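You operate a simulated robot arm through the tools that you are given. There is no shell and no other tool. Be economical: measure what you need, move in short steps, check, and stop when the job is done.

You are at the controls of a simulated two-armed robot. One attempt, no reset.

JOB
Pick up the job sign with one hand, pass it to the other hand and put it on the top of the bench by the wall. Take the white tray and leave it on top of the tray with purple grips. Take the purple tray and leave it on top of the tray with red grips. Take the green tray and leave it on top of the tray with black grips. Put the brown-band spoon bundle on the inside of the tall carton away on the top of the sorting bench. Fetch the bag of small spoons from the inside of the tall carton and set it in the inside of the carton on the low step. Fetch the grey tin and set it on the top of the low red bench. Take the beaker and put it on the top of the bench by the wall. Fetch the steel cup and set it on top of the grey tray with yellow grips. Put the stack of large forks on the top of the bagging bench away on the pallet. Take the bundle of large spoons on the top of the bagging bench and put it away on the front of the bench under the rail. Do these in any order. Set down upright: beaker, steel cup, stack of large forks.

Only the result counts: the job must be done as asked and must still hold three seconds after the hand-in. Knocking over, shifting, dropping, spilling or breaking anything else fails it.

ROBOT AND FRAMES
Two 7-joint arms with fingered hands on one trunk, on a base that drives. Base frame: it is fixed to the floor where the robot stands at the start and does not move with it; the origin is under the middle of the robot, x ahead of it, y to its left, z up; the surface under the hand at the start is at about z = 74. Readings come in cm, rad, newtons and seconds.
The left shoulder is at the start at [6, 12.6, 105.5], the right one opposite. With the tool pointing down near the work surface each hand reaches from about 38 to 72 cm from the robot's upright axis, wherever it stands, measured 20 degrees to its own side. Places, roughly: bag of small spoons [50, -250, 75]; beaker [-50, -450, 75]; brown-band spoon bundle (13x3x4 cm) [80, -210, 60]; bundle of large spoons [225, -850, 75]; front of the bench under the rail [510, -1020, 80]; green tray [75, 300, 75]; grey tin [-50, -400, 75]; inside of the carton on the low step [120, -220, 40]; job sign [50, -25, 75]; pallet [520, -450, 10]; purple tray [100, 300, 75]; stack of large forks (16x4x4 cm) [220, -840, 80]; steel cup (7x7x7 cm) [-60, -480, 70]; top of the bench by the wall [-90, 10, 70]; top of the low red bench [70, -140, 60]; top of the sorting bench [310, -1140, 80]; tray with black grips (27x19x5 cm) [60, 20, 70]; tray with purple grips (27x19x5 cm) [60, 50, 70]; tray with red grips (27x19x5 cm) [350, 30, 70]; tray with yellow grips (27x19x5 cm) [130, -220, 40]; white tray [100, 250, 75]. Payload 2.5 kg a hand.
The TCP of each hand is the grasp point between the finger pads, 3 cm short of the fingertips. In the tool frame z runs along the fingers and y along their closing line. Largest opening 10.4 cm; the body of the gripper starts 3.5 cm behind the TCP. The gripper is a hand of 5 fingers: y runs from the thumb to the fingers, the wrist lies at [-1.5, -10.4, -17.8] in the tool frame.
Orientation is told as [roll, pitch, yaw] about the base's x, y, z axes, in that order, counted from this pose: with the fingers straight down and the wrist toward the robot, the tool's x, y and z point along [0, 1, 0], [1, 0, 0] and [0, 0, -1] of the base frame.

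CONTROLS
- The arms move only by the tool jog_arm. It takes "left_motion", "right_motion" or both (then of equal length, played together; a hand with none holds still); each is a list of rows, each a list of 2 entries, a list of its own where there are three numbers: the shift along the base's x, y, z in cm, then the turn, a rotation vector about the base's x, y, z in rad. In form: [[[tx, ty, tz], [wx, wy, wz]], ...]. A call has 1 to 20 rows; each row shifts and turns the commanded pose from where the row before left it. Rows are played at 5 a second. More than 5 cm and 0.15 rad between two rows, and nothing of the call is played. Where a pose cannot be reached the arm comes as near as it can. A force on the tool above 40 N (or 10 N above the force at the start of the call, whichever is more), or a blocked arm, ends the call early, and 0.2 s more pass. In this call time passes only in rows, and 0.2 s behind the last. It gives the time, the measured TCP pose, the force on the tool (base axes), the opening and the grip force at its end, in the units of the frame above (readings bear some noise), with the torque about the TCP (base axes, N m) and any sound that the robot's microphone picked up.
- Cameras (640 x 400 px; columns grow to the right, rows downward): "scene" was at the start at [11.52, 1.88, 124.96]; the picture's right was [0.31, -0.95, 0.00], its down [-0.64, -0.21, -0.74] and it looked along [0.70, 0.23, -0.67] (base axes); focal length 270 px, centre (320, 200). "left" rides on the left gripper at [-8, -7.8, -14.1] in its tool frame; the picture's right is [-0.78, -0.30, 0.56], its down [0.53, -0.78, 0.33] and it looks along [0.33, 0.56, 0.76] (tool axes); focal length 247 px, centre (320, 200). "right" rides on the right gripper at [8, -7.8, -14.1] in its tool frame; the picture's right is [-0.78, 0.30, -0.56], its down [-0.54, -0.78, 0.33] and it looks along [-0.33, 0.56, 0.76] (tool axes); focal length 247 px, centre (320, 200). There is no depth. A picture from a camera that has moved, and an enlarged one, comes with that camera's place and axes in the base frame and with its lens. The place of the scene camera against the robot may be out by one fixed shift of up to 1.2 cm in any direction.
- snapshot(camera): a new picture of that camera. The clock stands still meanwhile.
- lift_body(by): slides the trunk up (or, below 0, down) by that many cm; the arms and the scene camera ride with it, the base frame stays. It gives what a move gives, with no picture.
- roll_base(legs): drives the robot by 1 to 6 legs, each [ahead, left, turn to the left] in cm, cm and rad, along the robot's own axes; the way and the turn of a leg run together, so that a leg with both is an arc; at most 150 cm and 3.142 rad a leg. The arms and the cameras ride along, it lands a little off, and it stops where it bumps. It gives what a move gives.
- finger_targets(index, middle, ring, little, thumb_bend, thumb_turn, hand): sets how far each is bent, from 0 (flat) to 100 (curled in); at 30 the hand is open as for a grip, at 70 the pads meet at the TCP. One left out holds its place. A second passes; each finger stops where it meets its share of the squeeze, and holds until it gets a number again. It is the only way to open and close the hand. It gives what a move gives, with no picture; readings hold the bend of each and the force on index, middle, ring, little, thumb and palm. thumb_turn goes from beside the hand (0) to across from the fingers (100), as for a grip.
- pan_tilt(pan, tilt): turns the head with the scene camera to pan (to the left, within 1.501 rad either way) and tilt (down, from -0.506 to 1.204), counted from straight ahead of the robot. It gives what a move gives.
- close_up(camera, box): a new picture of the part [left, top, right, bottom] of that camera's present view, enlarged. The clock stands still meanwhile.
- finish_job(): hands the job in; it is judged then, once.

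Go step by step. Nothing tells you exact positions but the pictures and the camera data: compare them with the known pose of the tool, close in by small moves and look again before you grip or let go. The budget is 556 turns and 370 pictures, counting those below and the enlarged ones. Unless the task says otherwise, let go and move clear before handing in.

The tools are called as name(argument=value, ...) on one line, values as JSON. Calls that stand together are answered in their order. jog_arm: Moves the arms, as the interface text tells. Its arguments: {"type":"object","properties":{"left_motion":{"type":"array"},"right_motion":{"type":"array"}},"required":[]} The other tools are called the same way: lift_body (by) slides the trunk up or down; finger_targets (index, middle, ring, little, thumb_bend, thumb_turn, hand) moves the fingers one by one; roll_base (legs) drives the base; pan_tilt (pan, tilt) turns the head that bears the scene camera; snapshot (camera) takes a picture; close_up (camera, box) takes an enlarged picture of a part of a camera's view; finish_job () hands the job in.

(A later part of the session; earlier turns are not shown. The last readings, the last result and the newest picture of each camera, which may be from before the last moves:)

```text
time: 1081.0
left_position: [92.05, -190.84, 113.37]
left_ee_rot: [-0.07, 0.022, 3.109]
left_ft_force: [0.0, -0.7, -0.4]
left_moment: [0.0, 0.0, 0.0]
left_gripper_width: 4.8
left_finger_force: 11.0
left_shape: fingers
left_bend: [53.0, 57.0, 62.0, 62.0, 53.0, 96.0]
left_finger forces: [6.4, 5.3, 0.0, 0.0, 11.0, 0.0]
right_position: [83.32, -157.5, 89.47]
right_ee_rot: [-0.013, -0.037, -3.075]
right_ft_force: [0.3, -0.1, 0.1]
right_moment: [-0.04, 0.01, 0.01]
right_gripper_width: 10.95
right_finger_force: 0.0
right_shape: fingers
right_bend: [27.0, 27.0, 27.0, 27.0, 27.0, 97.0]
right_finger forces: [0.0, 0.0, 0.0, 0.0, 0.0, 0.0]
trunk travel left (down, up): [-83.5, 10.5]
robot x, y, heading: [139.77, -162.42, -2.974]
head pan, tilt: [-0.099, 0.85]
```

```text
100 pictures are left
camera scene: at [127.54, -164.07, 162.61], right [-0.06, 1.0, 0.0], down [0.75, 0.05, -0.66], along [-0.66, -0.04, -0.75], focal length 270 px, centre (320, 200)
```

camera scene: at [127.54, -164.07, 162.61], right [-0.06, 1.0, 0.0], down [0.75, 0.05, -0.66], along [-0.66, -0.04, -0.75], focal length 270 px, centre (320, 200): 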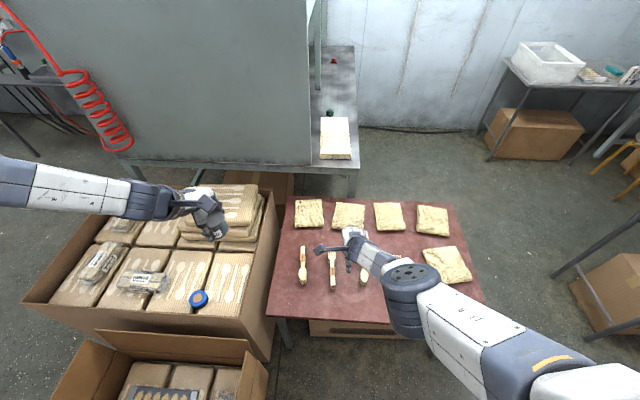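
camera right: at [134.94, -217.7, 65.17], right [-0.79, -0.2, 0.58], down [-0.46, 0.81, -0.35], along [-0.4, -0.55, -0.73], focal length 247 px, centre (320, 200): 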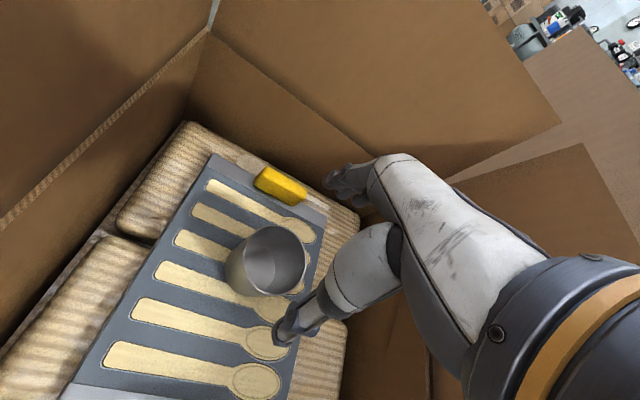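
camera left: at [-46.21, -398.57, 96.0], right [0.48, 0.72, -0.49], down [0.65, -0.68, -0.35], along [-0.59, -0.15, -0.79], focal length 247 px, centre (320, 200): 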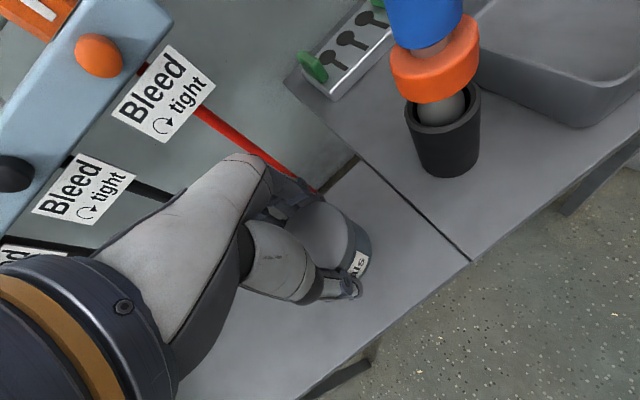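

Free front strip of the red bench: x 84–96 near y≈-172. Raising the right hand, shifting the base, then lowering the tin there.

jog_arm(right_motion=[[[1, 0, 4], [0, 0, 0]], [[1, 0, 4], [0, 0, 0]], [[1, 0, 4], [0, 0, 0]], [[1, 0, 4], [0, 0, 0]], [[1, 0, 4], [0, 0, 0]], [[1, 0, 4], [0, 0, 0]], [[1, 0, 4], [0, 0, 0]], [[1, 0, 4], [0, 0, 0]], [[1, 0, 4], [0, 0, 0]]])

roll_base(legs=[[-1.2, -18.9, 0]])

lift_body(by=-36)

snapshot(camera="scene")

```text
time: 1083.0
left_position: [92.07, -190.78, 113.38]
left_ee_rot: [-0.072, 0.023, 3.111]
left_ft_force: [1.0, -0.4, -0.5]
left_moment: [-0.02, 0.0, 0.02]
left_gripper_width: 4.8
left_finger_force: 11.1
left_shape: fingers
left_bend: [53.0, 57.0, 62.0, 62.0, 53.0, 96.0]
left_finger forces: [6.4, 5.3, 0.0, 0.0, 10.9, 0.0]
right_position: [92.34, -157.48, 125.49]
right_ee_rot: [-0.016, -0.036, -3.076]
right_ft_force: [-0.3, -0.2, -0.4]
right_moment: [0.02, 0.0, 0.02]
right_gripper_width: 11.0
right_finger_force: 0.1
right_shape: fingers
right_bend: [27.0, 27.0, 27.0, 27.0, 27.0, 97.0]
right_finger forces: [0.0, 0.0, 0.0, 0.0, 0.0, 0.0]
trunk travel left (down, up): [-83.5, 10.5]
robot x, y, heading: [139.87, -162.04, -2.981]
head pan, tilt: [-0.099, 0.85]
```

```text
time: 1084.5
left_position: [90.2, -172.02, 113.32]
left_ee_rot: [-0.069, 0.022, 3.114]
left_ft_force: [0.1, 0.2, -1.0]
left_moment: [-0.01, -0.01, -0.04]
left_gripper_width: 4.81
left_finger_force: 11.2
left_shape: fingers
left_bend: [53.0, 57.0, 62.0, 62.0, 53.0, 96.0]
left_finger forces: [6.3, 5.3, 0.0, 0.0, 11.1, 0.1]
right_position: [90.32, -138.76, 125.42]
right_ee_rot: [-0.014, -0.04, -3.072]
right_ft_force: [-1.3, -0.7, 0.3]
right_moment: [0.0, 0.01, 0.04]
right_gripper_width: 11.0
right_finger_force: 0.0
right_shape: fingers
right_bend: [27.0, 27.0, 27.0, 27.0, 27.0, 97.0]
right_finger forces: [0.0, 0.0, 0.1, 0.1, 0.0, 0.0]
trunk travel left (down, up): [-83.5, 10.5]
robot x, y, heading: [137.78, -143.37, -2.973]
head pan, tilt: [-0.099, 0.85]
```

```text
time: 1088.0
left_position: [90.2, -172.11, 77.37]
left_ee_rot: [-0.067, 0.023, 3.113]
left_ft_force: [0.6, -0.2, -1.3]
left_moment: [-0.02, 0.0, 0.02]
left_gripper_width: 4.83
left_finger_force: 11.3
left_shape: fingers
left_bend: [53.0, 57.0, 62.0, 62.0, 53.0, 96.0]
left_finger forces: [6.3, 5.3, 0.1, 0.0, 11.0, 0.0]
right_position: [90.42, -138.85, 89.34]
right_ee_rot: [-0.013, -0.037, -3.073]
right_ft_force: [1.1, 0.0, 0.7]
right_moment: [0.0, 0.01, -0.01]
right_gripper_width: 10.98
right_finger_force: 0.2
right_shape: fingers
right_bend: [27.0, 27.0, 27.0, 27.0, 27.0, 97.0]
right_finger forces: [0.0, 0.0, 0.0, 0.0, 0.1, 0.0]
trunk travel left (down, up): [-47.5, 46.5]
robot x, y, heading: [137.41, -143.47, -2.974]
head pan, tilt: [-0.099, 0.85]
```

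```text
99 pictures are left
camera scene: at [125.63, -145.25, 126.62], right [-0.07, 1.0, 0.0], down [0.75, 0.05, -0.66], along [-0.66, -0.04, -0.75], focal length 270 px, centre (320, 200)
```

scene: 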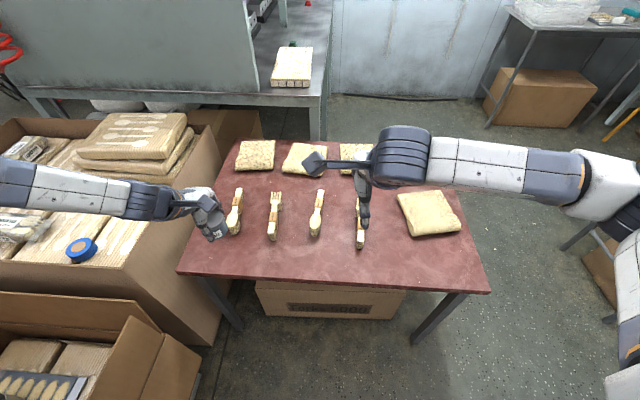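

The spot under the tin is clear. Lowering to contact.

lift_body(by=-10)

lift_body(by=-1.5)

lift_body(by=-1)

snapshot(camera="scene")

```text
time: 1089.4
left_position: [90.28, -172.15, 67.46]
left_ee_rot: [-0.07, 0.022, 3.114]
left_ft_force: [-1.0, -0.3, -1.3]
left_moment: [0.01, 0.01, -0.03]
left_gripper_width: 4.82
left_finger_force: 11.6
left_shape: fingers
left_bend: [53.0, 57.0, 62.0, 62.0, 53.0, 96.0]
left_finger forces: [6.4, 5.3, 0.0, 0.0, 11.0, 0.0]
right_position: [90.28, -138.82, 79.34]
right_ee_rot: [-0.012, -0.039, -3.072]
right_ft_force: [-0.4, 0.2, 0.5]
right_moment: [0.0, 0.01, -0.03]
right_gripper_width: 11.01
right_finger_force: 0.1
right_shape: fingers
right_bend: [27.0, 27.0, 27.0, 27.0, 27.0, 97.0]
right_finger forces: [0.1, 0.1, 0.0, 0.0, 0.1, 0.1]
trunk travel left (down, up): [-37.5, 56.5]
robot x, y, heading: [137.6, -143.19, -2.976]
head pan, tilt: [-0.099, 0.85]
```

```text
time: 1090.0
left_position: [90.37, -172.09, 65.75]
left_ee_rot: [-0.07, 0.023, 3.115]
left_ft_force: [-0.5, -1.0, -0.4]
left_moment: [-0.03, 0.01, 0.0]
left_gripper_width: 4.82
left_finger_force: 11.5
left_shape: fingers
left_bend: [53.0, 57.0, 62.0, 62.0, 53.0, 96.0]
left_finger forces: [6.3, 5.3, 0.1, 0.0, 10.9, 0.0]
right_position: [90.18, -138.71, 77.86]
right_ee_rot: [-0.014, -0.04, -3.071]
right_ft_force: [-0.6, -0.9, -0.6]
right_moment: [-0.02, -0.01, 0.02]
right_gripper_width: 11.01
right_finger_force: 0.1
right_shape: fingers
right_bend: [27.0, 27.0, 27.0, 27.0, 27.0, 97.0]
right_finger forces: [0.0, 0.0, 0.0, 0.0, 0.0, 0.0]
trunk travel left (down, up): [-36.0, 58.0]
robot x, y, heading: [137.39, -143.67, -2.979]
head pan, tilt: [-0.099, 0.85]
```

```text
time: 1090.6
left_position: [90.27, -172.07, 64.81]
left_ee_rot: [-0.07, 0.023, 3.114]
left_ft_force: [-0.3, 0.1, -1.2]
left_moment: [0.01, 0.0, -0.01]
left_gripper_width: 4.85
left_finger_force: 11.4
left_shape: fingers
left_bend: [53.0, 57.0, 62.0, 62.0, 53.0, 96.0]
left_finger forces: [6.4, 5.2, 0.0, 0.0, 10.9, 0.1]
right_position: [90.34, -138.84, 76.98]
right_ee_rot: [-0.015, -0.037, -3.072]
right_ft_force: [-0.5, -0.1, -0.9]
right_moment: [-0.03, 0.01, 0.01]
right_gripper_width: 11.01
right_finger_force: 0.1
right_shape: fingers
right_bend: [27.0, 27.0, 27.0, 27.0, 27.0, 97.0]
right_finger forces: [0.0, 0.1, 0.0, 0.0, 0.0, 0.0]
trunk travel left (down, up): [-35.0, 59.0]
robot x, y, heading: [137.34, -143.09, -2.976]
head pan, tilt: [-0.099, 0.85]
```

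```text
98 pictures are left
camera scene: at [125.63, -145.25, 114.11], right [-0.07, 1.0, 0.0], down [0.75, 0.05, -0.66], along [-0.66, -0.04, -0.75], focal length 270 px, centre (320, 200)
```

scene: 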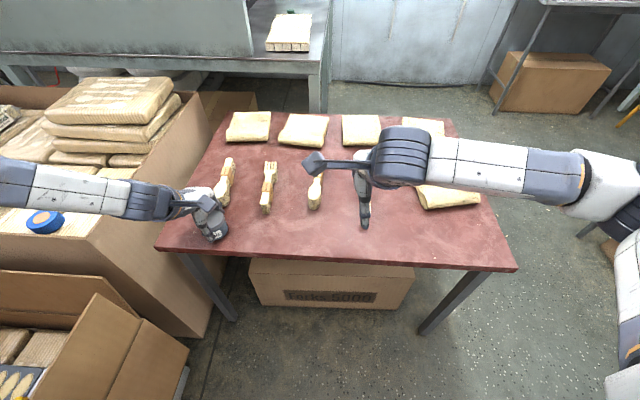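

Not yet touching; lowering further in small steps.

lift_body(by=-1.2)

lift_body(by=-1)

lift_body(by=-1)

```text
time: 1091.2
left_position: [90.01, -172.0, 63.96]
left_ee_rot: [-0.07, 0.015, 3.113]
left_ft_force: [3.8, -0.6, 20.3]
left_moment: [-0.03, 0.31, 0.02]
left_gripper_width: 4.91
left_finger_force: 15.9
left_shape: fingers
left_bend: [54.0, 57.0, 62.0, 62.0, 53.0, 96.0]
left_finger forces: [6.9, 7.3, 0.1, 0.0, 17.0, 0.0]
right_position: [90.39, -138.8, 75.75]
right_ee_rot: [-0.013, -0.041, -3.072]
right_ft_force: [0.8, -0.2, 0.5]
right_moment: [0.0, -0.01, 0.05]
right_gripper_width: 11.02
right_finger_force: 0.1
right_shape: fingers
right_bend: [27.0, 27.0, 27.0, 27.0, 27.0, 97.0]
right_finger forces: [0.1, 0.1, 0.1, 0.1, 0.0, 0.1]
trunk travel left (down, up): [-33.8, 60.2]
robot x, y, heading: [138.01, -143.18, -2.976]
head pan, tilt: [-0.099, 0.85]
```

```text
time: 1091.7
left_position: [89.54, -172.11, 63.48]
left_ee_rot: [-0.07, 0.001, 3.112]
left_ft_force: [2.5, 0.2, 15.8]
left_moment: [-0.11, 0.28, 0.02]
left_gripper_width: 4.98
left_finger_force: 19.9
left_shape: fingers
left_bend: [54.0, 56.0, 62.0, 62.0, 54.0, 95.0]
left_finger forces: [6.4, 16.6, 0.1, 0.0, 16.2, 0.0]
right_position: [90.31, -138.74, 74.75]
right_ee_rot: [-0.014, -0.039, -3.072]
right_ft_force: [0.6, 0.0, -0.1]
right_moment: [0.02, -0.01, 0.0]
right_gripper_width: 11.02
right_finger_force: 0.0
right_shape: fingers
right_bend: [27.0, 27.0, 27.0, 27.0, 27.0, 97.0]
right_finger forces: [0.0, 0.0, 0.1, 0.0, 0.1, 0.0]
trunk travel left (down, up): [-32.9, 61.1]
robot x, y, heading: [138.07, -143.31, -2.97]
head pan, tilt: [-0.099, 0.85]
stopped: the force on the tool passed its limit at 41 N (the readings are from after the stop); the commanded pose is now the measured one
```

```text
time: 1092.2
left_position: [89.04, -171.95, 63.44]
left_ee_rot: [-0.071, -0.02, 3.111]
left_ft_force: [3.2, 0.7, 18.0]
left_moment: [-0.16, 0.29, 0.03]
left_gripper_width: 4.96
left_finger_force: 21.7
left_shape: fingers
left_bend: [55.0, 57.0, 62.0, 62.0, 53.0, 95.0]
left_finger forces: [6.0, 21.7, 0.0, 0.0, 16.5, 0.0]
right_position: [90.44, -138.68, 73.96]
right_ee_rot: [-0.014, -0.038, -3.07]
right_ft_force: [-0.3, 0.0, 0.3]
right_moment: [-0.05, 0.02, -0.03]
right_gripper_width: 11.0
right_finger_force: 0.0
right_shape: fingers
right_bend: [27.0, 27.0, 27.0, 27.0, 27.0, 97.0]
right_finger forces: [0.1, 0.1, 0.1, 0.2, 0.1, 0.0]
trunk travel left (down, up): [-32.1, 61.9]
robot x, y, heading: [138.14, -143.74, -2.971]
head pan, tilt: [-0.099, 0.85]
stopped: the force on the tool passed its limit at 47 N (the readings are from after the stop); the commanded pose is now the measured one
```

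In contact. Easing up, opening and rising.

lift_body(by=1.2)

finger_targets(hand="left", index=30, middle=30, ring=30, little=30, thumb_bend=30)

lift_body(by=25)

snapshot(camera="scene")

```text
time: 1092.8
left_position: [89.37, -172.05, 64.13]
left_ee_rot: [-0.069, -0.003, 3.113]
left_ft_force: [0.5, -0.4, -1.3]
left_moment: [-0.01, 0.0, 0.0]
left_gripper_width: 4.93
left_finger_force: 13.4
left_shape: fingers
left_bend: [54.0, 57.0, 62.0, 62.0, 53.0, 96.0]
left_finger forces: [7.7, 6.1, 0.0, 0.0, 12.9, 0.0]
right_position: [90.24, -138.82, 75.19]
right_ee_rot: [-0.014, -0.039, -3.072]
right_ft_force: [0.0, 0.3, 0.9]
right_moment: [0.01, 0.0, -0.01]
right_gripper_width: 11.02
right_finger_force: 0.0
right_shape: fingers
right_bend: [27.0, 27.0, 27.0, 27.0, 27.0, 97.0]
right_finger forces: [0.0, 0.1, 0.1, 0.0, 0.0, 0.1]
trunk travel left (down, up): [-33.3, 60.7]
robot x, y, heading: [137.87, -143.33, -2.97]
head pan, tilt: [-0.099, 0.85]
```

```text
time: 1093.8
left_position: [89.31, -172.01, 64.22]
left_ee_rot: [-0.069, -0.006, 3.112]
left_ft_force: [-1.2, -1.2, 0.2]
left_moment: [-0.02, -0.04, 0.01]
left_gripper_width: 10.29
left_finger_force: 0.1
left_shape: fingers
left_bend: [30.0, 30.0, 30.0, 30.0, 30.0, 97.0]
left_finger forces: [0.0, 0.2, 0.1, 0.1, 0.0, 0.0]
right_position: [90.38, -138.87, 75.13]
right_ee_rot: [-0.014, -0.036, -3.071]
right_ft_force: [0.4, 0.0, 0.0]
right_moment: [0.03, 0.0, -0.02]
right_gripper_width: 10.97
right_finger_force: 0.0
right_shape: fingers
right_bend: [27.0, 27.0, 27.0, 27.0, 27.0, 97.0]
right_finger forces: [0.0, 0.1, 0.0, 0.0, 0.0, 0.0]
trunk travel left (down, up): [-33.3, 60.7]
robot x, y, heading: [137.81, -143.14, -2.974]
head pan, tilt: [-0.099, 0.85]
```

```text
time: 1096.4
left_position: [89.26, -172.01, 89.2]
left_ee_rot: [-0.069, -0.008, 3.112]
left_ft_force: [0.2, 0.0, 0.3]
left_moment: [-0.02, 0.0, -0.03]
left_gripper_width: 10.26
left_finger_force: 0.1
left_shape: fingers
left_bend: [30.0, 30.0, 30.0, 30.0, 30.0, 97.0]
left_finger forces: [0.0, 0.1, 0.0, 0.0, 0.0, 0.1]
right_position: [90.31, -138.96, 100.14]
right_ee_rot: [-0.014, -0.037, -3.07]
right_ft_force: [0.1, 0.1, -0.3]
right_moment: [0.01, 0.0, 0.01]
right_gripper_width: 11.01
right_finger_force: 0.0
right_shape: fingers
right_bend: [27.0, 27.0, 27.0, 27.0, 27.0, 97.0]
right_finger forces: [0.1, 0.1, 0.1, 0.0, 0.0, 0.0]
trunk travel left (down, up): [-58.3, 35.7]
robot x, y, heading: [137.61, -143.28, -2.973]
head pan, tilt: [-0.099, 0.85]
```

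```text
97 pictures are left
camera scene: at [125.64, -145.25, 137.37], right [-0.07, 1.0, 0.0], down [0.75, 0.05, -0.66], along [-0.66, -0.04, -0.75], focal length 270 px, centre (320, 200)
```

scene: 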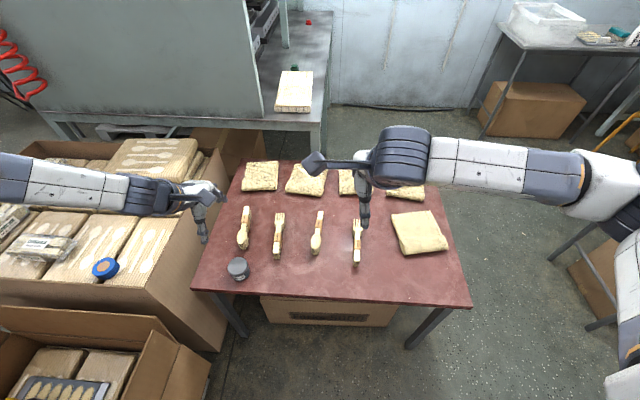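

The tin is on the low red bench. Last item: the beaker. Driving back to its bench.

lift_body(by=10)

roll_base(legs=[[-46, 0, 0], [0, 0, 1.4], [110, 0, 0], [110, 0, 0], [103, 0, 0], [0, 0, -1.57]])

roll_base(legs=[[85, 0, 0], [72, 0, 0]])

pan_tilt(pan=-0.1, tilt=0.7)

snapshot(camera="scene")

```text
time: 1097.7
left_position: [89.27, -171.96, 99.18]
left_ee_rot: [-0.071, -0.008, 3.112]
left_ft_force: [0.5, -0.4, 0.8]
left_moment: [0.0, 0.01, -0.02]
left_gripper_width: 10.24
left_finger_force: 0.0
left_shape: fingers
left_bend: [30.0, 30.0, 30.0, 30.0, 30.0, 97.0]
left_finger forces: [0.0, 0.0, 0.1, 0.0, 0.1, 0.1]
right_position: [90.2, -138.93, 110.12]
right_ee_rot: [-0.017, -0.035, -3.071]
right_ft_force: [0.7, 0.1, -0.1]
right_moment: [0.0, 0.01, 0.0]
right_gripper_width: 11.02
right_finger_force: 0.1
right_shape: fingers
right_bend: [27.0, 27.0, 27.0, 27.0, 27.0, 97.0]
right_finger forces: [0.0, 0.1, 0.1, 0.1, 0.0, 0.1]
trunk travel left (down, up): [-68.3, 25.7]
robot x, y, heading: [137.84, -143.37, -2.973]
head pan, tilt: [-0.099, 0.85]
```

```text
time: 1123.1
left_position: [126.49, -476.59, 99.32]
left_ee_rot: [-0.068, -0.005, 2.903]
left_ft_force: [-0.7, -0.3, 0.8]
left_moment: [0.01, -0.02, 0.0]
left_gripper_width: 10.29
left_finger_force: 0.0
left_shape: fingers
left_bend: [30.0, 30.0, 30.0, 30.0, 30.0, 97.0]
left_finger forces: [0.0, 0.1, 0.0, 0.1, 0.1, 0.0]
right_position: [134.45, -444.24, 110.21]
right_ee_rot: [-0.014, -0.035, 3.002]
right_ft_force: [0.0, 0.0, 0.8]
right_moment: [0.01, -0.01, 0.0]
right_gripper_width: 10.99
right_finger_force: 0.1
right_shape: fingers
right_bend: [27.0, 27.0, 27.0, 27.0, 27.0, 97.0]
right_finger forces: [0.0, 0.1, 0.0, 0.0, 0.0, 0.0]
trunk travel left (down, up): [-68.3, 25.7]
robot x, y, heading: [180.08, -458.41, 3.099]
head pan, tilt: [-0.099, 0.85]
```

```text
time: 1131.1
left_position: [-28.07, -472.4, 99.36]
left_ee_rot: [-0.068, -0.008, 2.925]
left_ft_force: [0.2, 0.7, -0.6]
left_moment: [-0.01, 0.01, 0.02]
left_gripper_width: 10.28
left_finger_force: 0.1
left_shape: fingers
left_bend: [30.0, 30.0, 30.0, 30.0, 30.0, 97.0]
left_finger forces: [0.0, 0.1, 0.0, 0.2, 0.0, 0.0]
right_position: [-20.7, -439.94, 110.19]
right_ee_rot: [-0.014, -0.035, 3.025]
right_ft_force: [-0.7, 0.4, 0.0]
right_moment: [0.0, 0.0, -0.01]
right_gripper_width: 11.0
right_finger_force: 0.1
right_shape: fingers
right_bend: [27.0, 27.0, 27.0, 27.0, 27.0, 97.0]
right_finger forces: [0.0, 0.0, 0.1, 0.2, 0.1, 0.1]
trunk travel left (down, up): [-68.3, 25.7]
robot x, y, heading: [24.81, -452.95, 3.121]
head pan, tilt: [-0.099, 0.85]
```

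```text
time: 1131.8
left_position: [-27.96, -472.32, 99.17]
left_ee_rot: [-0.068, -0.008, 2.925]
left_ft_force: [-0.1, 1.2, 0.2]
left_moment: [0.02, 0.06, 0.02]
left_gripper_width: 10.28
left_finger_force: 0.1
left_shape: fingers
left_bend: [30.0, 30.0, 30.0, 30.0, 30.0, 97.0]
left_finger forces: [0.0, 0.0, 0.0, 0.0, 0.0, 0.0]
right_position: [-20.72, -439.99, 110.14]
right_ee_rot: [-0.017, -0.036, 3.024]
right_ft_force: [0.5, 0.2, -0.5]
right_moment: [-0.01, 0.0, 0.01]
right_gripper_width: 11.01
right_finger_force: 0.1
right_shape: fingers
right_bend: [27.0, 27.0, 27.0, 27.0, 27.0, 97.0]
right_finger forces: [0.0, 0.0, 0.0, 0.1, 0.0, 0.1]
trunk travel left (down, up): [-68.3, 25.7]
robot x, y, heading: [24.7, -453.11, 3.118]
head pan, tilt: [-0.099, 0.7]
```

```text
96 pictures are left
camera scene: at [12.19, -452.82, 148.6], right [0.12, 0.99, 0.0], down [0.64, -0.08, -0.76], along [-0.76, 0.09, -0.64], focal length 270 px, centre (320, 200)
```

scene: 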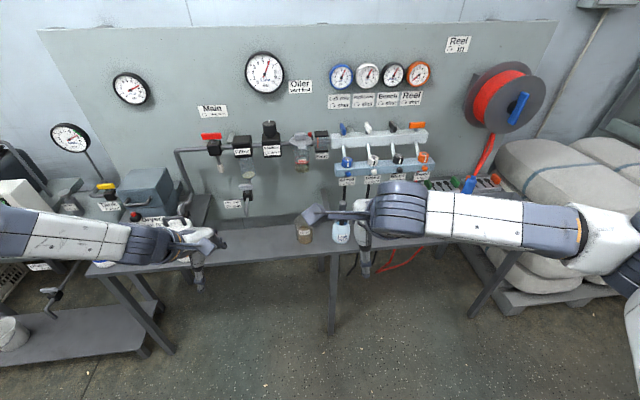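

Beaker at about [-57, -450.5]. Tucking the left hand up and back, then moving over the beaker with the right hand.

jog_arm(left_motion=[[[2.5, 0, 4], [0, 0, 0]], [[2.5, 0, 4], [0, 0, 0]], [[2.5, 0, 4], [0, 0, 0]], [[2.5, 0, 4], [0, 0, 0]], [[2.5, 0, 4], [0, 0, 0]], [[2.5, 0, 4], [0, 0, 0]]])

roll_base(legs=[[0, 10, 0], [35, 0, 0]])

lift_body(by=-16)

snapshot(camera="right")

snapshot(camera="scene")

```text
time: 1133.2
left_position: [-10.98, -472.77, 115.11]
left_ee_rot: [-0.096, 0.234, 2.923]
left_ft_force: [-0.3, 0.3, 0.3]
left_moment: [-0.03, 0.02, 0.0]
left_gripper_width: 10.3
left_finger_force: 0.1
left_shape: fingers
left_bend: [30.0, 30.0, 30.0, 30.0, 30.0, 98.0]
left_finger forces: [0.0, 0.1, 0.0, 0.0, 0.0, 0.0]
right_position: [-20.72, -439.91, 110.18]
right_ee_rot: [-0.015, -0.036, 3.023]
right_ft_force: [-1.1, -1.1, -0.2]
right_moment: [0.0, -0.01, -0.02]
right_gripper_width: 11.0
right_finger_force: 0.2
right_shape: fingers
right_bend: [27.0, 27.0, 27.0, 27.0, 27.0, 97.0]
right_finger forces: [0.1, 0.1, 0.0, 0.1, 0.0, 0.0]
trunk travel left (down, up): [-68.3, 25.7]
robot x, y, heading: [24.93, -453.04, 3.118]
head pan, tilt: [-0.099, 0.7]
stopped in row 6 (left hand): the arm was blocked; the commanded pose is now the measured one
```

```text
time: 1136.2
left_position: [-46.98, -481.88, 115.06]
left_ee_rot: [-0.097, 0.235, 2.921]
left_ft_force: [-0.2, 0.2, -0.1]
left_moment: [-0.01, 0.03, 0.01]
left_gripper_width: 10.29
left_finger_force: 0.0
left_shape: fingers
left_bend: [30.0, 30.0, 30.0, 30.0, 30.0, 98.0]
left_finger forces: [0.0, 0.1, 0.0, 0.0, 0.1, 0.0]
right_position: [-56.74, -449.14, 110.16]
right_ee_rot: [-0.014, -0.037, 3.022]
right_ft_force: [-0.1, -0.3, 0.2]
right_moment: [0.01, 0.01, 0.03]
right_gripper_width: 11.01
right_finger_force: 0.0
right_shape: fingers
right_bend: [27.0, 27.0, 27.0, 27.0, 27.0, 97.0]
right_finger forces: [0.1, 0.1, 0.0, 0.0, 0.1, 0.0]
trunk travel left (down, up): [-68.3, 25.7]
robot x, y, heading: [-11.04, -462.06, 3.122]
head pan, tilt: [-0.099, 0.7]
```

```text
time: 1138.1
left_position: [-47.02, -481.88, 99.11]
left_ee_rot: [-0.096, 0.234, 2.921]
left_ft_force: [-0.4, 0.7, -0.3]
left_moment: [-0.01, -0.03, -0.03]
left_gripper_width: 10.26
left_finger_force: 0.0
left_shape: fingers
left_bend: [30.0, 30.0, 30.0, 30.0, 30.0, 98.0]
left_finger forces: [0.0, 0.0, 0.1, 0.0, 0.0, 0.1]
right_position: [-56.67, -449.04, 94.13]
right_ee_rot: [-0.014, -0.037, 3.023]
right_ft_force: [0.1, -0.2, 0.3]
right_moment: [0.01, -0.01, 0.03]
right_gripper_width: 10.99
right_finger_force: 0.0
right_shape: fingers
right_bend: [27.0, 27.0, 27.0, 27.0, 27.0, 97.0]
right_finger forces: [0.1, 0.0, 0.0, 0.0, 0.0, 0.1]
trunk travel left (down, up): [-52.3, 41.7]
robot x, y, heading: [-11.11, -462.38, 3.12]
head pan, tilt: [-0.099, 0.7]
```

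```text
95 pictures are left
camera right: at [-49.35, -458.16, 107.87], right [-0.18, 0.79, 0.58], down [0.82, 0.45, -0.35], along [-0.54, 0.41, -0.73], focal length 247 px, centre (320, 200)
```

right: 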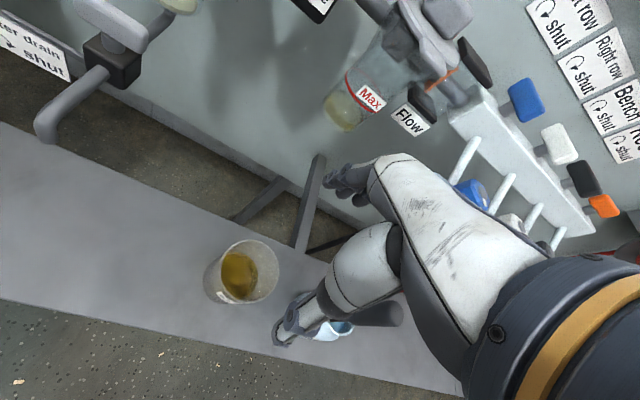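

```text
94 pictures are left
camera scene: at [-23.73, -461.95, 132.6], right [0.12, 0.99, 0.0], down [0.64, -0.08, -0.77], along [-0.76, 0.09, -0.64], focal length 270 px, centre (320, 200)
```

scene: 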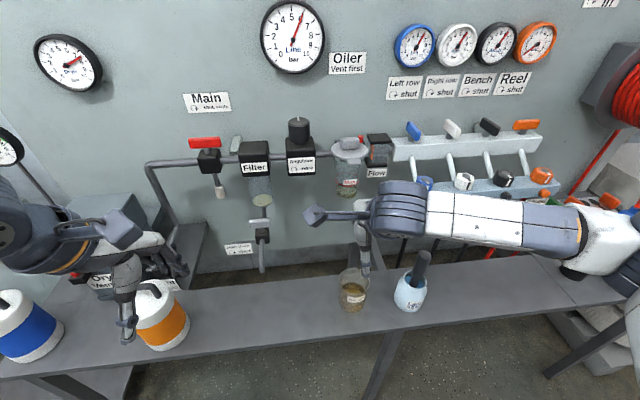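

The left hand is near a spray bottle, so I'll keep the trunk still and lower only the right hand. Beaker rim centre [-55.9, -449.9].

jog_arm(right_motion=[[[0.8, -0.9, -3], [0, 0, 0]], [[0, 0, -3], [0, 0, 0]], [[0, 0, -3], [0, 0, 0]]], left_motion=[[[0, 2, 2], [0, 0, 0]], [[0, 2, 2], [0, 0, 0]], [[0, 1, 1], [0, 0, 0]]])

snapshot(camera="right")

```text
time: 1138.9
left_position: [-46.8, -476.74, 104.14]
left_ee_rot: [-0.094, 0.234, 2.921]
left_ft_force: [0.0, -0.3, 0.3]
left_moment: [-0.01, -0.01, 0.01]
left_gripper_width: 10.31
left_finger_force: 0.0
left_shape: fingers
left_bend: [30.0, 30.0, 30.0, 30.0, 30.0, 98.0]
left_finger forces: [0.1, 0.0, 0.1, 0.0, 0.0, 0.1]
right_position: [-55.55, -449.93, 85.19]
right_ee_rot: [-0.014, -0.039, 3.023]
right_ft_force: [0.6, 0.2, -0.4]
right_moment: [0.01, 0.0, 0.01]
right_gripper_width: 11.01
right_finger_force: 0.0
right_shape: fingers
right_bend: [27.0, 27.0, 27.0, 27.0, 27.0, 97.0]
right_finger forces: [0.0, 0.1, 0.0, 0.1, 0.0, 0.0]
trunk travel left (down, up): [-52.3, 41.7]
robot x, y, heading: [-11.04, -462.46, 3.121]
head pan, tilt: [-0.099, 0.7]
```

```text
93 pictures are left
camera right: at [-48.21, -458.98, 98.82], right [-0.18, 0.8, 0.58], down [0.82, 0.45, -0.35], along [-0.54, 0.41, -0.73], focal length 247 px, centre (320, 200)
```

right: 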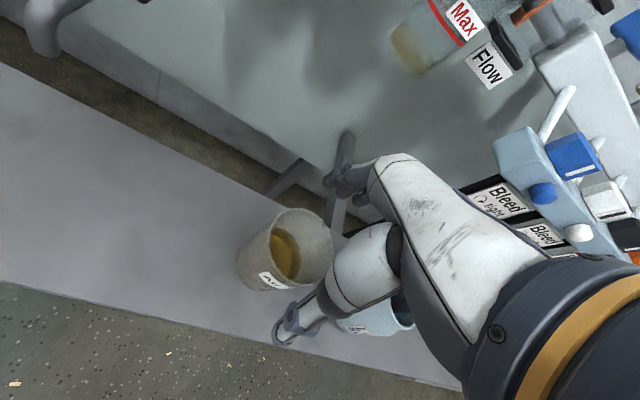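

Rim at [-56.4, -449.4, 80.4]. Centring and lowering to TCP z≈78.5, then closing gently.

jog_arm(right_motion=[[[-0.8, 0.4, -2], [0, 0, 0]], [[0, 0, -2.5], [0, 0, 0]], [[0, 0, -2.2], [0, 0, 0]]])

finger_targets(hand="right", index=60, middle=60, ring=60, little=60, thumb_bend=60)

snapshot(camera="right")

```text
time: 1139.7
left_position: [-46.82, -476.78, 104.14]
left_ee_rot: [-0.097, 0.233, 2.922]
left_ft_force: [-0.3, 0.9, -0.5]
left_moment: [0.01, 0.03, 0.0]
left_gripper_width: 10.29
left_finger_force: 0.1
left_shape: fingers
left_bend: [30.0, 30.0, 30.0, 30.0, 30.0, 98.0]
left_finger forces: [0.0, 0.0, 0.1, 0.1, 0.0, 0.1]
right_position: [-56.54, -449.39, 78.54]
right_ee_rot: [-0.016, -0.038, 3.024]
right_ft_force: [-0.3, -0.7, 1.3]
right_moment: [-0.02, -0.05, -0.01]
right_gripper_width: 11.04
right_finger_force: 0.7
right_shape: fingers
right_bend: [27.0, 27.0, 27.0, 27.0, 27.0, 98.0]
right_finger forces: [0.1, 0.1, 0.0, 0.1, 1.6, 0.0]
trunk travel left (down, up): [-52.3, 41.7]
robot x, y, heading: [-11.07, -462.68, 3.118]
head pan, tilt: [-0.099, 0.7]
```

```text
time: 1140.7
left_position: [-46.84, -476.8, 104.16]
left_ee_rot: [-0.096, 0.234, 2.923]
left_ft_force: [0.4, 0.5, -0.7]
left_moment: [-0.04, -0.01, 0.02]
left_gripper_width: 10.32
left_finger_force: 0.0
left_shape: fingers
left_bend: [30.0, 30.0, 30.0, 30.0, 30.0, 98.0]
left_finger forces: [0.1, 0.0, 0.0, 0.0, 0.1, 0.0]
right_position: [-56.54, -449.43, 78.59]
right_ee_rot: [-0.016, -0.037, 3.024]
right_ft_force: [0.5, 0.7, 5.4]
right_moment: [0.04, 0.15, -0.02]
right_gripper_width: 6.39
right_finger_force: 25.6
right_shape: fingers
right_bend: [41.0, 54.0, 60.0, 60.0, 53.0, 97.0]
right_finger forces: [19.1, 5.3, 0.0, 0.1, 26.5, 0.0]
trunk travel left (down, up): [-52.3, 41.7]
robot x, y, heading: [-11.04, -462.17, 3.125]
head pan, tilt: [-0.099, 0.7]
```

```text
92 pictures are left
camera right: at [-49.28, -458.5, 92.25], right [-0.18, 0.79, 0.58], down [0.82, 0.45, -0.35], along [-0.54, 0.41, -0.73], focal length 247 px, centre (320, 200)
```

right: 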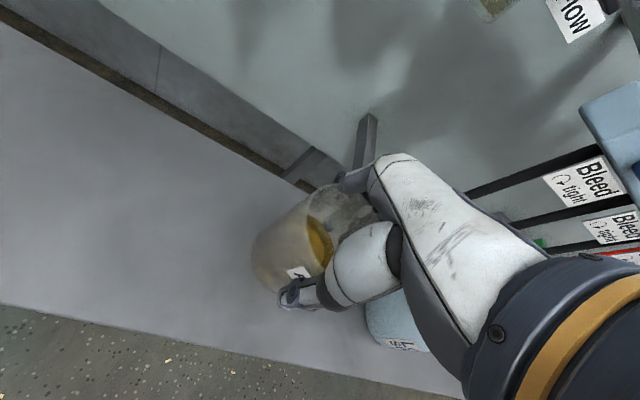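

Gripped. Lifting slowly to check it stays level.

lift_body(by=4)

snapshot(camera="right")

close_up(camera="scene", box=[280, 160, 480, 330])

```text
time: 1141.5
left_position: [-46.78, -476.76, 108.07]
left_ee_rot: [-0.098, 0.235, 2.921]
left_ft_force: [1.5, -0.2, -0.4]
left_moment: [0.04, 0.01, 0.0]
left_gripper_width: 10.3
left_finger_force: 0.0
left_shape: fingers
left_bend: [30.0, 30.0, 30.0, 30.0, 30.0, 98.0]
left_finger forces: [0.0, 0.0, 0.1, 0.0, 0.1, 0.0]
right_position: [-56.57, -449.39, 82.52]
right_ee_rot: [-0.016, -0.037, 3.023]
right_ft_force: [-0.1, 0.1, -1.4]
right_moment: [-0.03, -0.03, 0.0]
right_gripper_width: 6.38
right_finger_force: 24.3
right_shape: fingers
right_bend: [41.0, 54.0, 60.0, 60.0, 53.0, 97.0]
right_finger forces: [17.7, 4.6, 0.1, 0.0, 25.7, 0.0]
trunk travel left (down, up): [-56.3, 37.7]
robot x, y, heading: [-10.91, -462.24, 3.123]
head pan, tilt: [-0.099, 0.7]
```

```text
91 pictures are left
camera right: at [-49.29, -458.49, 96.19], right [-0.18, 0.79, 0.58], down [0.82, 0.45, -0.35], along [-0.54, 0.41, -0.73], focal length 247 px, centre (320, 200)
```

right: 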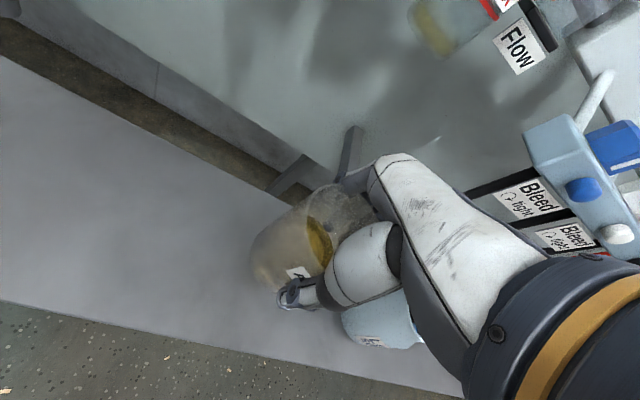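

```text
2.35 times, centred on (380, 245) of scene
camera zoom: at [-23.75, -461.95, 136.6], right [0.12, 0.99, 0.0], down [0.64, -0.08, -0.76], along [-0.76, 0.09, -0.64], focal length 636 px, centre (179, 94)
```

zoom: 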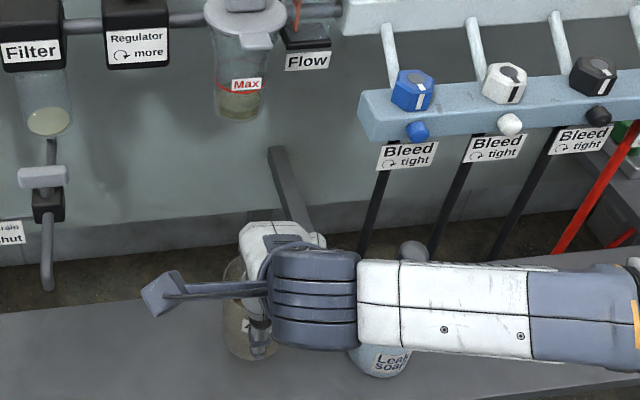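

The beaker is up and level. Raising it and reversing away, then the long way round to the wall bench.

lift_body(by=20)

roll_base(legs=[[-65, 0, 0], [-65, 0, 0], [-64, 0, 0], [0, 0, -1.55], [105, 0, 0], [105, 0, 0]])

snapshot(camera="right")

```text
time: 1143.7
left_position: [-46.75, -476.65, 128.11]
left_ee_rot: [-0.096, 0.232, 2.922]
left_ft_force: [0.0, -0.4, 0.6]
left_moment: [-0.02, 0.02, 0.01]
left_gripper_width: 10.33
left_finger_force: 0.0
left_shape: fingers
left_bend: [30.0, 30.0, 30.0, 30.0, 30.0, 98.0]
left_finger forces: [0.0, 0.0, 0.0, 0.0, 0.0, 0.0]
right_position: [-56.62, -449.38, 102.48]
right_ee_rot: [-0.015, -0.036, 3.025]
right_ft_force: [0.7, -0.4, -0.9]
right_moment: [0.0, 0.01, 0.02]
right_gripper_width: 6.41
right_finger_force: 24.0
right_shape: fingers
right_bend: [41.0, 54.0, 60.0, 60.0, 53.0, 97.0]
right_finger forces: [17.7, 4.7, 0.0, 0.0, 25.6, 0.1]
trunk travel left (down, up): [-76.3, 17.7]
robot x, y, heading: [-10.83, -461.87, 3.118]
head pan, tilt: [-0.099, 0.7]
```

```text
time: 1167.5
left_position: [164.64, -217.11, 128.08]
left_ee_rot: [-0.095, 0.232, 1.372]
left_ft_force: [0.1, 0.9, -0.5]
left_moment: [-0.01, 0.0, -0.01]
left_gripper_width: 10.3
left_finger_force: 0.0
left_shape: fingers
left_bend: [30.0, 30.0, 30.0, 30.0, 30.0, 98.0]
left_finger forces: [0.0, 0.0, 0.1, 0.0, 0.0, 0.1]
right_position: [191.8, -206.65, 102.47]
right_ee_rot: [-0.014, -0.038, 1.477]
right_ft_force: [0.1, -0.2, -1.9]
right_moment: [-0.03, -0.02, 0.06]
right_gripper_width: 6.38
right_finger_force: 22.0
right_shape: fingers
right_bend: [41.0, 55.0, 60.0, 60.0, 53.0, 97.0]
right_finger forces: [16.7, 4.7, 0.0, 0.0, 22.6, 0.0]
trunk travel left (down, up): [-76.3, 17.7]
robot x, y, heading: [180.58, -252.33, 1.574]
head pan, tilt: [-0.099, 0.7]
```

```text
89 pictures are left
camera right: at [182.92, -214.1, 116.2], right [0.79, 0.2, 0.58], down [0.47, -0.81, -0.35], along [0.4, 0.55, -0.73], focal length 247 px, centre (320, 200)
```

right: 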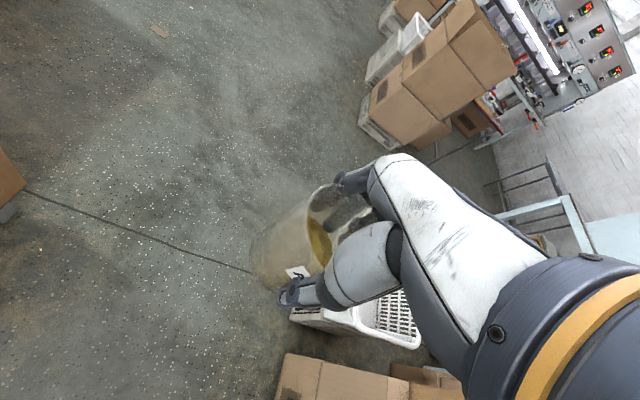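

Still level. On to the west side of the start table.

roll_base(legs=[[95, 0, 0], [91, 0, 0], [0, 0, 1.57], [90, 0, 0], [88, 0, 0]])

roll_base(legs=[[0, -45, 0], [0, -40, 0]])

pan_tilt(pan=-0.2, tilt=0.7)

snapshot(camera="scene")

```text
time: 1189.3
left_position: [-36.8, -96.9, 128.11]
left_ee_rot: [-0.099, 0.235, 3.022]
left_ft_force: [-0.1, -0.4, 0.3]
left_moment: [-0.01, -0.01, -0.05]
left_gripper_width: 10.27
left_finger_force: 0.1
left_shape: fingers
left_bend: [30.0, 30.0, 30.0, 30.0, 30.0, 98.0]
left_finger forces: [0.0, 0.0, 0.0, 0.1, 0.0, 0.1]
right_position: [-49.26, -70.5, 102.48]
right_ee_rot: [-0.015, -0.038, 3.125]
right_ft_force: [0.1, 0.6, -2.2]
right_moment: [0.03, 0.0, -0.02]
right_gripper_width: 6.31
right_finger_force: 20.3
right_shape: fingers
right_bend: [41.0, 55.0, 60.0, 60.0, 53.0, 96.0]
right_finger forces: [15.8, 4.7, 0.1, 0.0, 20.9, 0.1]
trunk travel left (down, up): [-76.3, 17.7]
robot x, y, heading: [-2.65, -79.02, -3.066]
head pan, tilt: [-0.099, 0.7]
```

```text
time: 1194.1
left_position: [-43.43, -11.98, 127.97]
left_ee_rot: [-0.097, 0.234, 3.014]
left_ft_force: [0.2, -0.4, -0.5]
left_moment: [-0.01, 0.0, -0.02]
left_gripper_width: 10.3
left_finger_force: 0.0
left_shape: fingers
left_bend: [30.0, 30.0, 30.0, 30.0, 30.0, 98.0]
left_finger forces: [0.1, 0.0, 0.0, 0.0, 0.0, 0.0]
right_position: [-55.62, 14.36, 102.52]
right_ee_rot: [-0.014, -0.038, 3.12]
right_ft_force: [-0.2, -0.5, -1.8]
right_moment: [0.02, 0.03, 0.01]
right_gripper_width: 6.3
right_finger_force: 20.0
right_shape: fingers
right_bend: [41.0, 55.0, 60.0, 60.0, 53.0, 96.0]
right_finger forces: [15.6, 4.7, 0.0, 0.0, 20.8, 0.1]
trunk travel left (down, up): [-76.3, 17.7]
robot x, y, heading: [-9.28, 5.83, -3.07]
head pan, tilt: [-0.099, 0.7]
```

```text
time: 1194.8
left_position: [-43.23, -11.99, 128.12]
left_ee_rot: [-0.096, 0.234, 3.017]
left_ft_force: [-0.4, -0.1, 0.4]
left_moment: [0.02, -0.02, -0.02]
left_gripper_width: 10.32
left_finger_force: 0.0
left_shape: fingers
left_bend: [30.0, 30.0, 30.0, 30.0, 30.0, 98.0]
left_finger forces: [0.0, 0.0, 0.0, 0.0, 0.0, 0.0]
right_position: [-55.74, 14.37, 102.54]
right_ee_rot: [-0.013, -0.037, 3.119]
right_ft_force: [0.4, -0.2, -1.2]
right_moment: [-0.01, -0.01, 0.01]
right_gripper_width: 6.3
right_finger_force: 20.5
right_shape: fingers
right_bend: [41.0, 55.0, 60.0, 60.0, 53.0, 96.0]
right_finger forces: [15.6, 4.7, 0.1, 0.0, 20.7, 0.0]
trunk travel left (down, up): [-76.3, 17.7]
robot x, y, heading: [-8.97, 5.7, -3.066]
head pan, tilt: [-0.201, 0.7]
```

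```text
88 pictures are left
camera scene: at [-21.78, 5.89, 156.6], right [0.13, 0.99, 0.0], down [0.64, -0.08, -0.76], along [-0.76, 0.1, -0.64], focal length 270 px, centre (320, 200)
```

scene: 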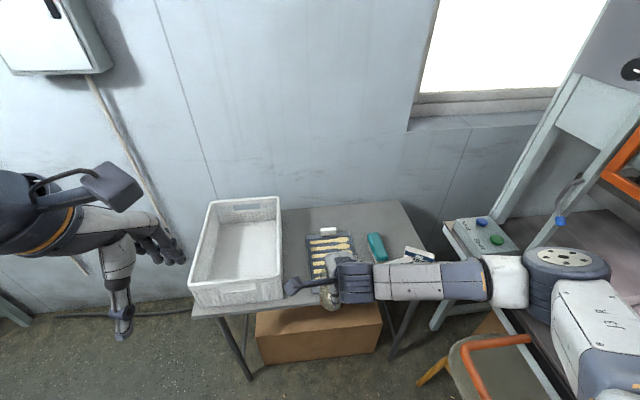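

I'll place it behind the white-grip tray at about [-107, 20]. Moving in with the beaker high, then reaching forward.

roll_base(legs=[[0, -8.5, 0], [36, 0, 0]])

jog_arm(right_motion=[[[-2.5, 0, 0], [0, 0, 0]], [[-2.5, 0, 0], [0, 0, 0]], [[-2.5, 0, 0], [0, 0, 0]], [[-2.5, 0, 0], [0, 0, 0]], [[-2.5, 0, 0], [0, 0, 0]]])

snapshot(camera="right")

snapshot(camera="scene")

```text
time: 1197.8
left_position: [-79.7, -5.73, 128.0]
left_ee_rot: [-0.095, 0.233, 3.008]
left_ft_force: [-0.1, -0.4, 0.1]
left_moment: [0.01, 0.0, 0.0]
left_gripper_width: 10.28
left_finger_force: 0.1
left_shape: fingers
left_bend: [30.0, 30.0, 30.0, 30.0, 30.0, 98.0]
left_finger forces: [0.0, 0.1, 0.1, 0.0, 0.0, 0.0]
right_position: [-92.03, 20.75, 102.56]
right_ee_rot: [-0.014, -0.036, 3.113]
right_ft_force: [0.5, -0.9, -0.5]
right_moment: [0.01, 0.03, -0.04]
right_gripper_width: 6.3
right_finger_force: 20.6
right_shape: fingers
right_bend: [41.0, 55.0, 60.0, 60.0, 53.0, 96.0]
right_finger forces: [15.7, 4.6, 0.0, 0.1, 20.7, 0.0]
trunk travel left (down, up): [-76.3, 17.7]
robot x, y, heading: [-45.61, 11.91, -3.075]
head pan, tilt: [-0.201, 0.7]
```

```text
time: 1199.0
left_position: [-79.91, -5.67, 128.04]
left_ee_rot: [-0.096, 0.235, 3.008]
left_ft_force: [0.0, 0.6, -0.7]
left_moment: [0.0, -0.01, -0.01]
left_gripper_width: 10.3
left_finger_force: 0.1
left_shape: fingers
left_bend: [30.0, 30.0, 30.0, 30.0, 30.0, 98.0]
left_finger forces: [0.1, 0.0, 0.0, 0.0, 0.1, 0.0]
right_position: [-104.64, 20.77, 102.52]
right_ee_rot: [-0.015, -0.037, 3.111]
right_ft_force: [0.5, -0.2, -2.0]
right_moment: [0.01, -0.02, -0.01]
right_gripper_width: 6.29
right_finger_force: 20.5
right_shape: fingers
right_bend: [41.0, 55.0, 60.0, 60.0, 53.0, 96.0]
right_finger forces: [15.9, 4.6, 0.1, 0.0, 20.7, 0.0]
trunk travel left (down, up): [-76.3, 17.7]
robot x, y, heading: [-45.39, 12.13, -3.077]
head pan, tilt: [-0.201, 0.7]
```

```text
87 pictures are left
camera right: at [-96.46, 12.37, 116.25], right [-0.25, 0.78, 0.58], down [0.78, 0.52, -0.35], along [-0.57, 0.36, -0.73], focal length 247 px, centre (320, 200)
```

right: 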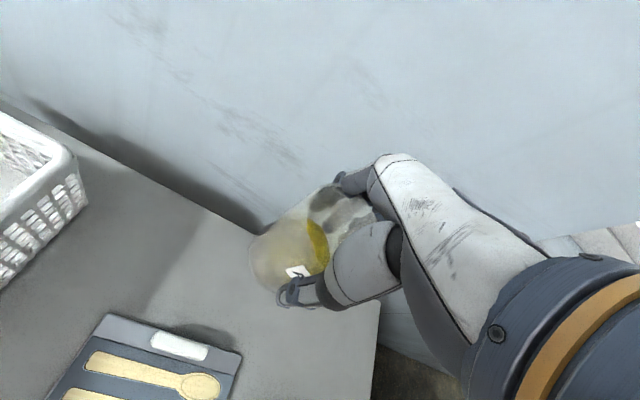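

```text
86 pictures are left
camera scene: at [-58.14, 11.99, 156.59], right [0.13, 0.99, 0.0], down [0.64, -0.09, -0.76], along [-0.76, 0.1, -0.64], focal length 270 px, centre (320, 200)
```

scene: 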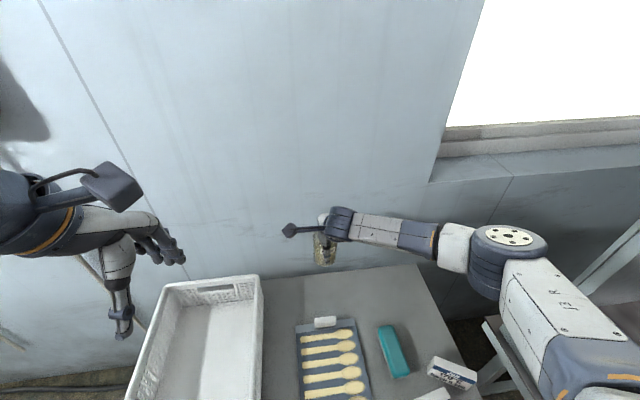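

The landing place is clear (tray ends x≈-97, wall x≈-116). Lowering 20, then small steps.

lift_body(by=-12)

lift_body(by=-8)

snapshot(camera="right")

snapshot(camera="scene")

```text
time: 1200.5
left_position: [-79.85, -5.65, 116.15]
left_ee_rot: [-0.096, 0.234, 3.01]
left_ft_force: [0.6, -0.7, -0.8]
left_moment: [0.01, -0.01, -0.01]
left_gripper_width: 10.28
left_finger_force: 0.0
left_shape: fingers
left_bend: [30.0, 30.0, 30.0, 30.0, 30.0, 98.0]
left_finger forces: [0.0, 0.0, 0.1, 0.0, 0.0, 0.0]
right_position: [-104.43, 20.8, 90.5]
right_ee_rot: [-0.016, -0.037, 3.113]
right_ft_force: [-0.5, -0.3, -0.1]
right_moment: [0.0, 0.01, -0.01]
right_gripper_width: 6.3
right_finger_force: 20.5
right_shape: fingers
right_bend: [41.0, 55.0, 60.0, 60.0, 53.0, 96.0]
right_finger forces: [15.8, 4.6, 0.0, 0.0, 20.7, 0.0]
trunk travel left (down, up): [-64.3, 29.7]
robot x, y, heading: [-45.36, 11.89, -3.078]
head pan, tilt: [-0.201, 0.7]
```

```text
time: 1201.7
left_position: [-79.81, -5.71, 108.14]
left_ee_rot: [-0.095, 0.235, 3.008]
left_ft_force: [-0.6, -0.7, 0.5]
left_moment: [-0.04, 0.0, 0.03]
left_gripper_width: 10.29
left_finger_force: 0.0
left_shape: fingers
left_bend: [30.0, 30.0, 30.0, 30.0, 30.0, 98.0]
left_finger forces: [0.1, 0.0, 0.0, 0.1, 0.0, 0.1]
right_position: [-104.51, 20.84, 82.36]
right_ee_rot: [-0.014, -0.039, 3.113]
right_ft_force: [0.2, 0.0, -0.7]
right_moment: [0.03, 0.03, 0.03]
right_gripper_width: 6.32
right_finger_force: 21.1
right_shape: fingers
right_bend: [41.0, 55.0, 60.0, 60.0, 53.0, 96.0]
right_finger forces: [15.7, 4.6, 0.0, 0.1, 20.8, 0.0]
trunk travel left (down, up): [-56.3, 37.7]
robot x, y, heading: [-45.28, 12.16, -3.077]
head pan, tilt: [-0.201, 0.7]
```

```text
85 pictures are left
camera right: at [-96.39, 12.38, 96.25], right [-0.25, 0.78, 0.58], down [0.78, 0.52, -0.35], along [-0.57, 0.36, -0.73], focal length 247 px, centre (320, 200)
```

right: 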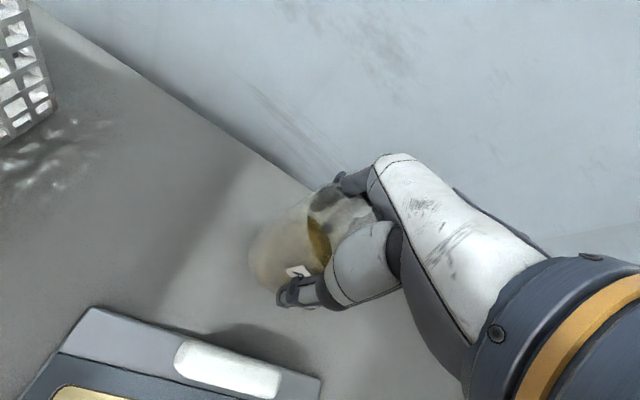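

```text
84 pictures are left
camera scene: at [-58.09, 12.02, 136.6], right [0.13, 0.99, 0.0], down [0.64, -0.09, -0.76], along [-0.76, 0.1, -0.64], focal length 270 px, centre (320, 200)
```

scene: 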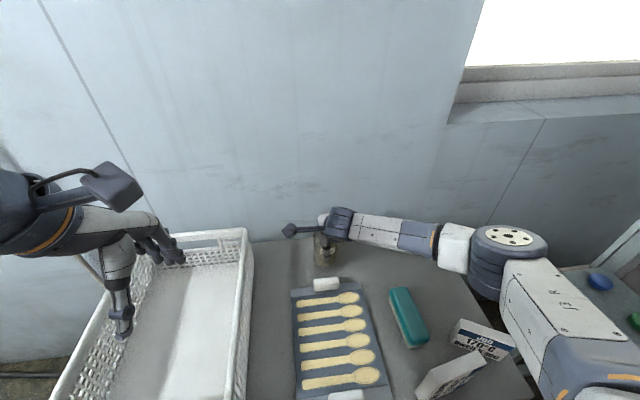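

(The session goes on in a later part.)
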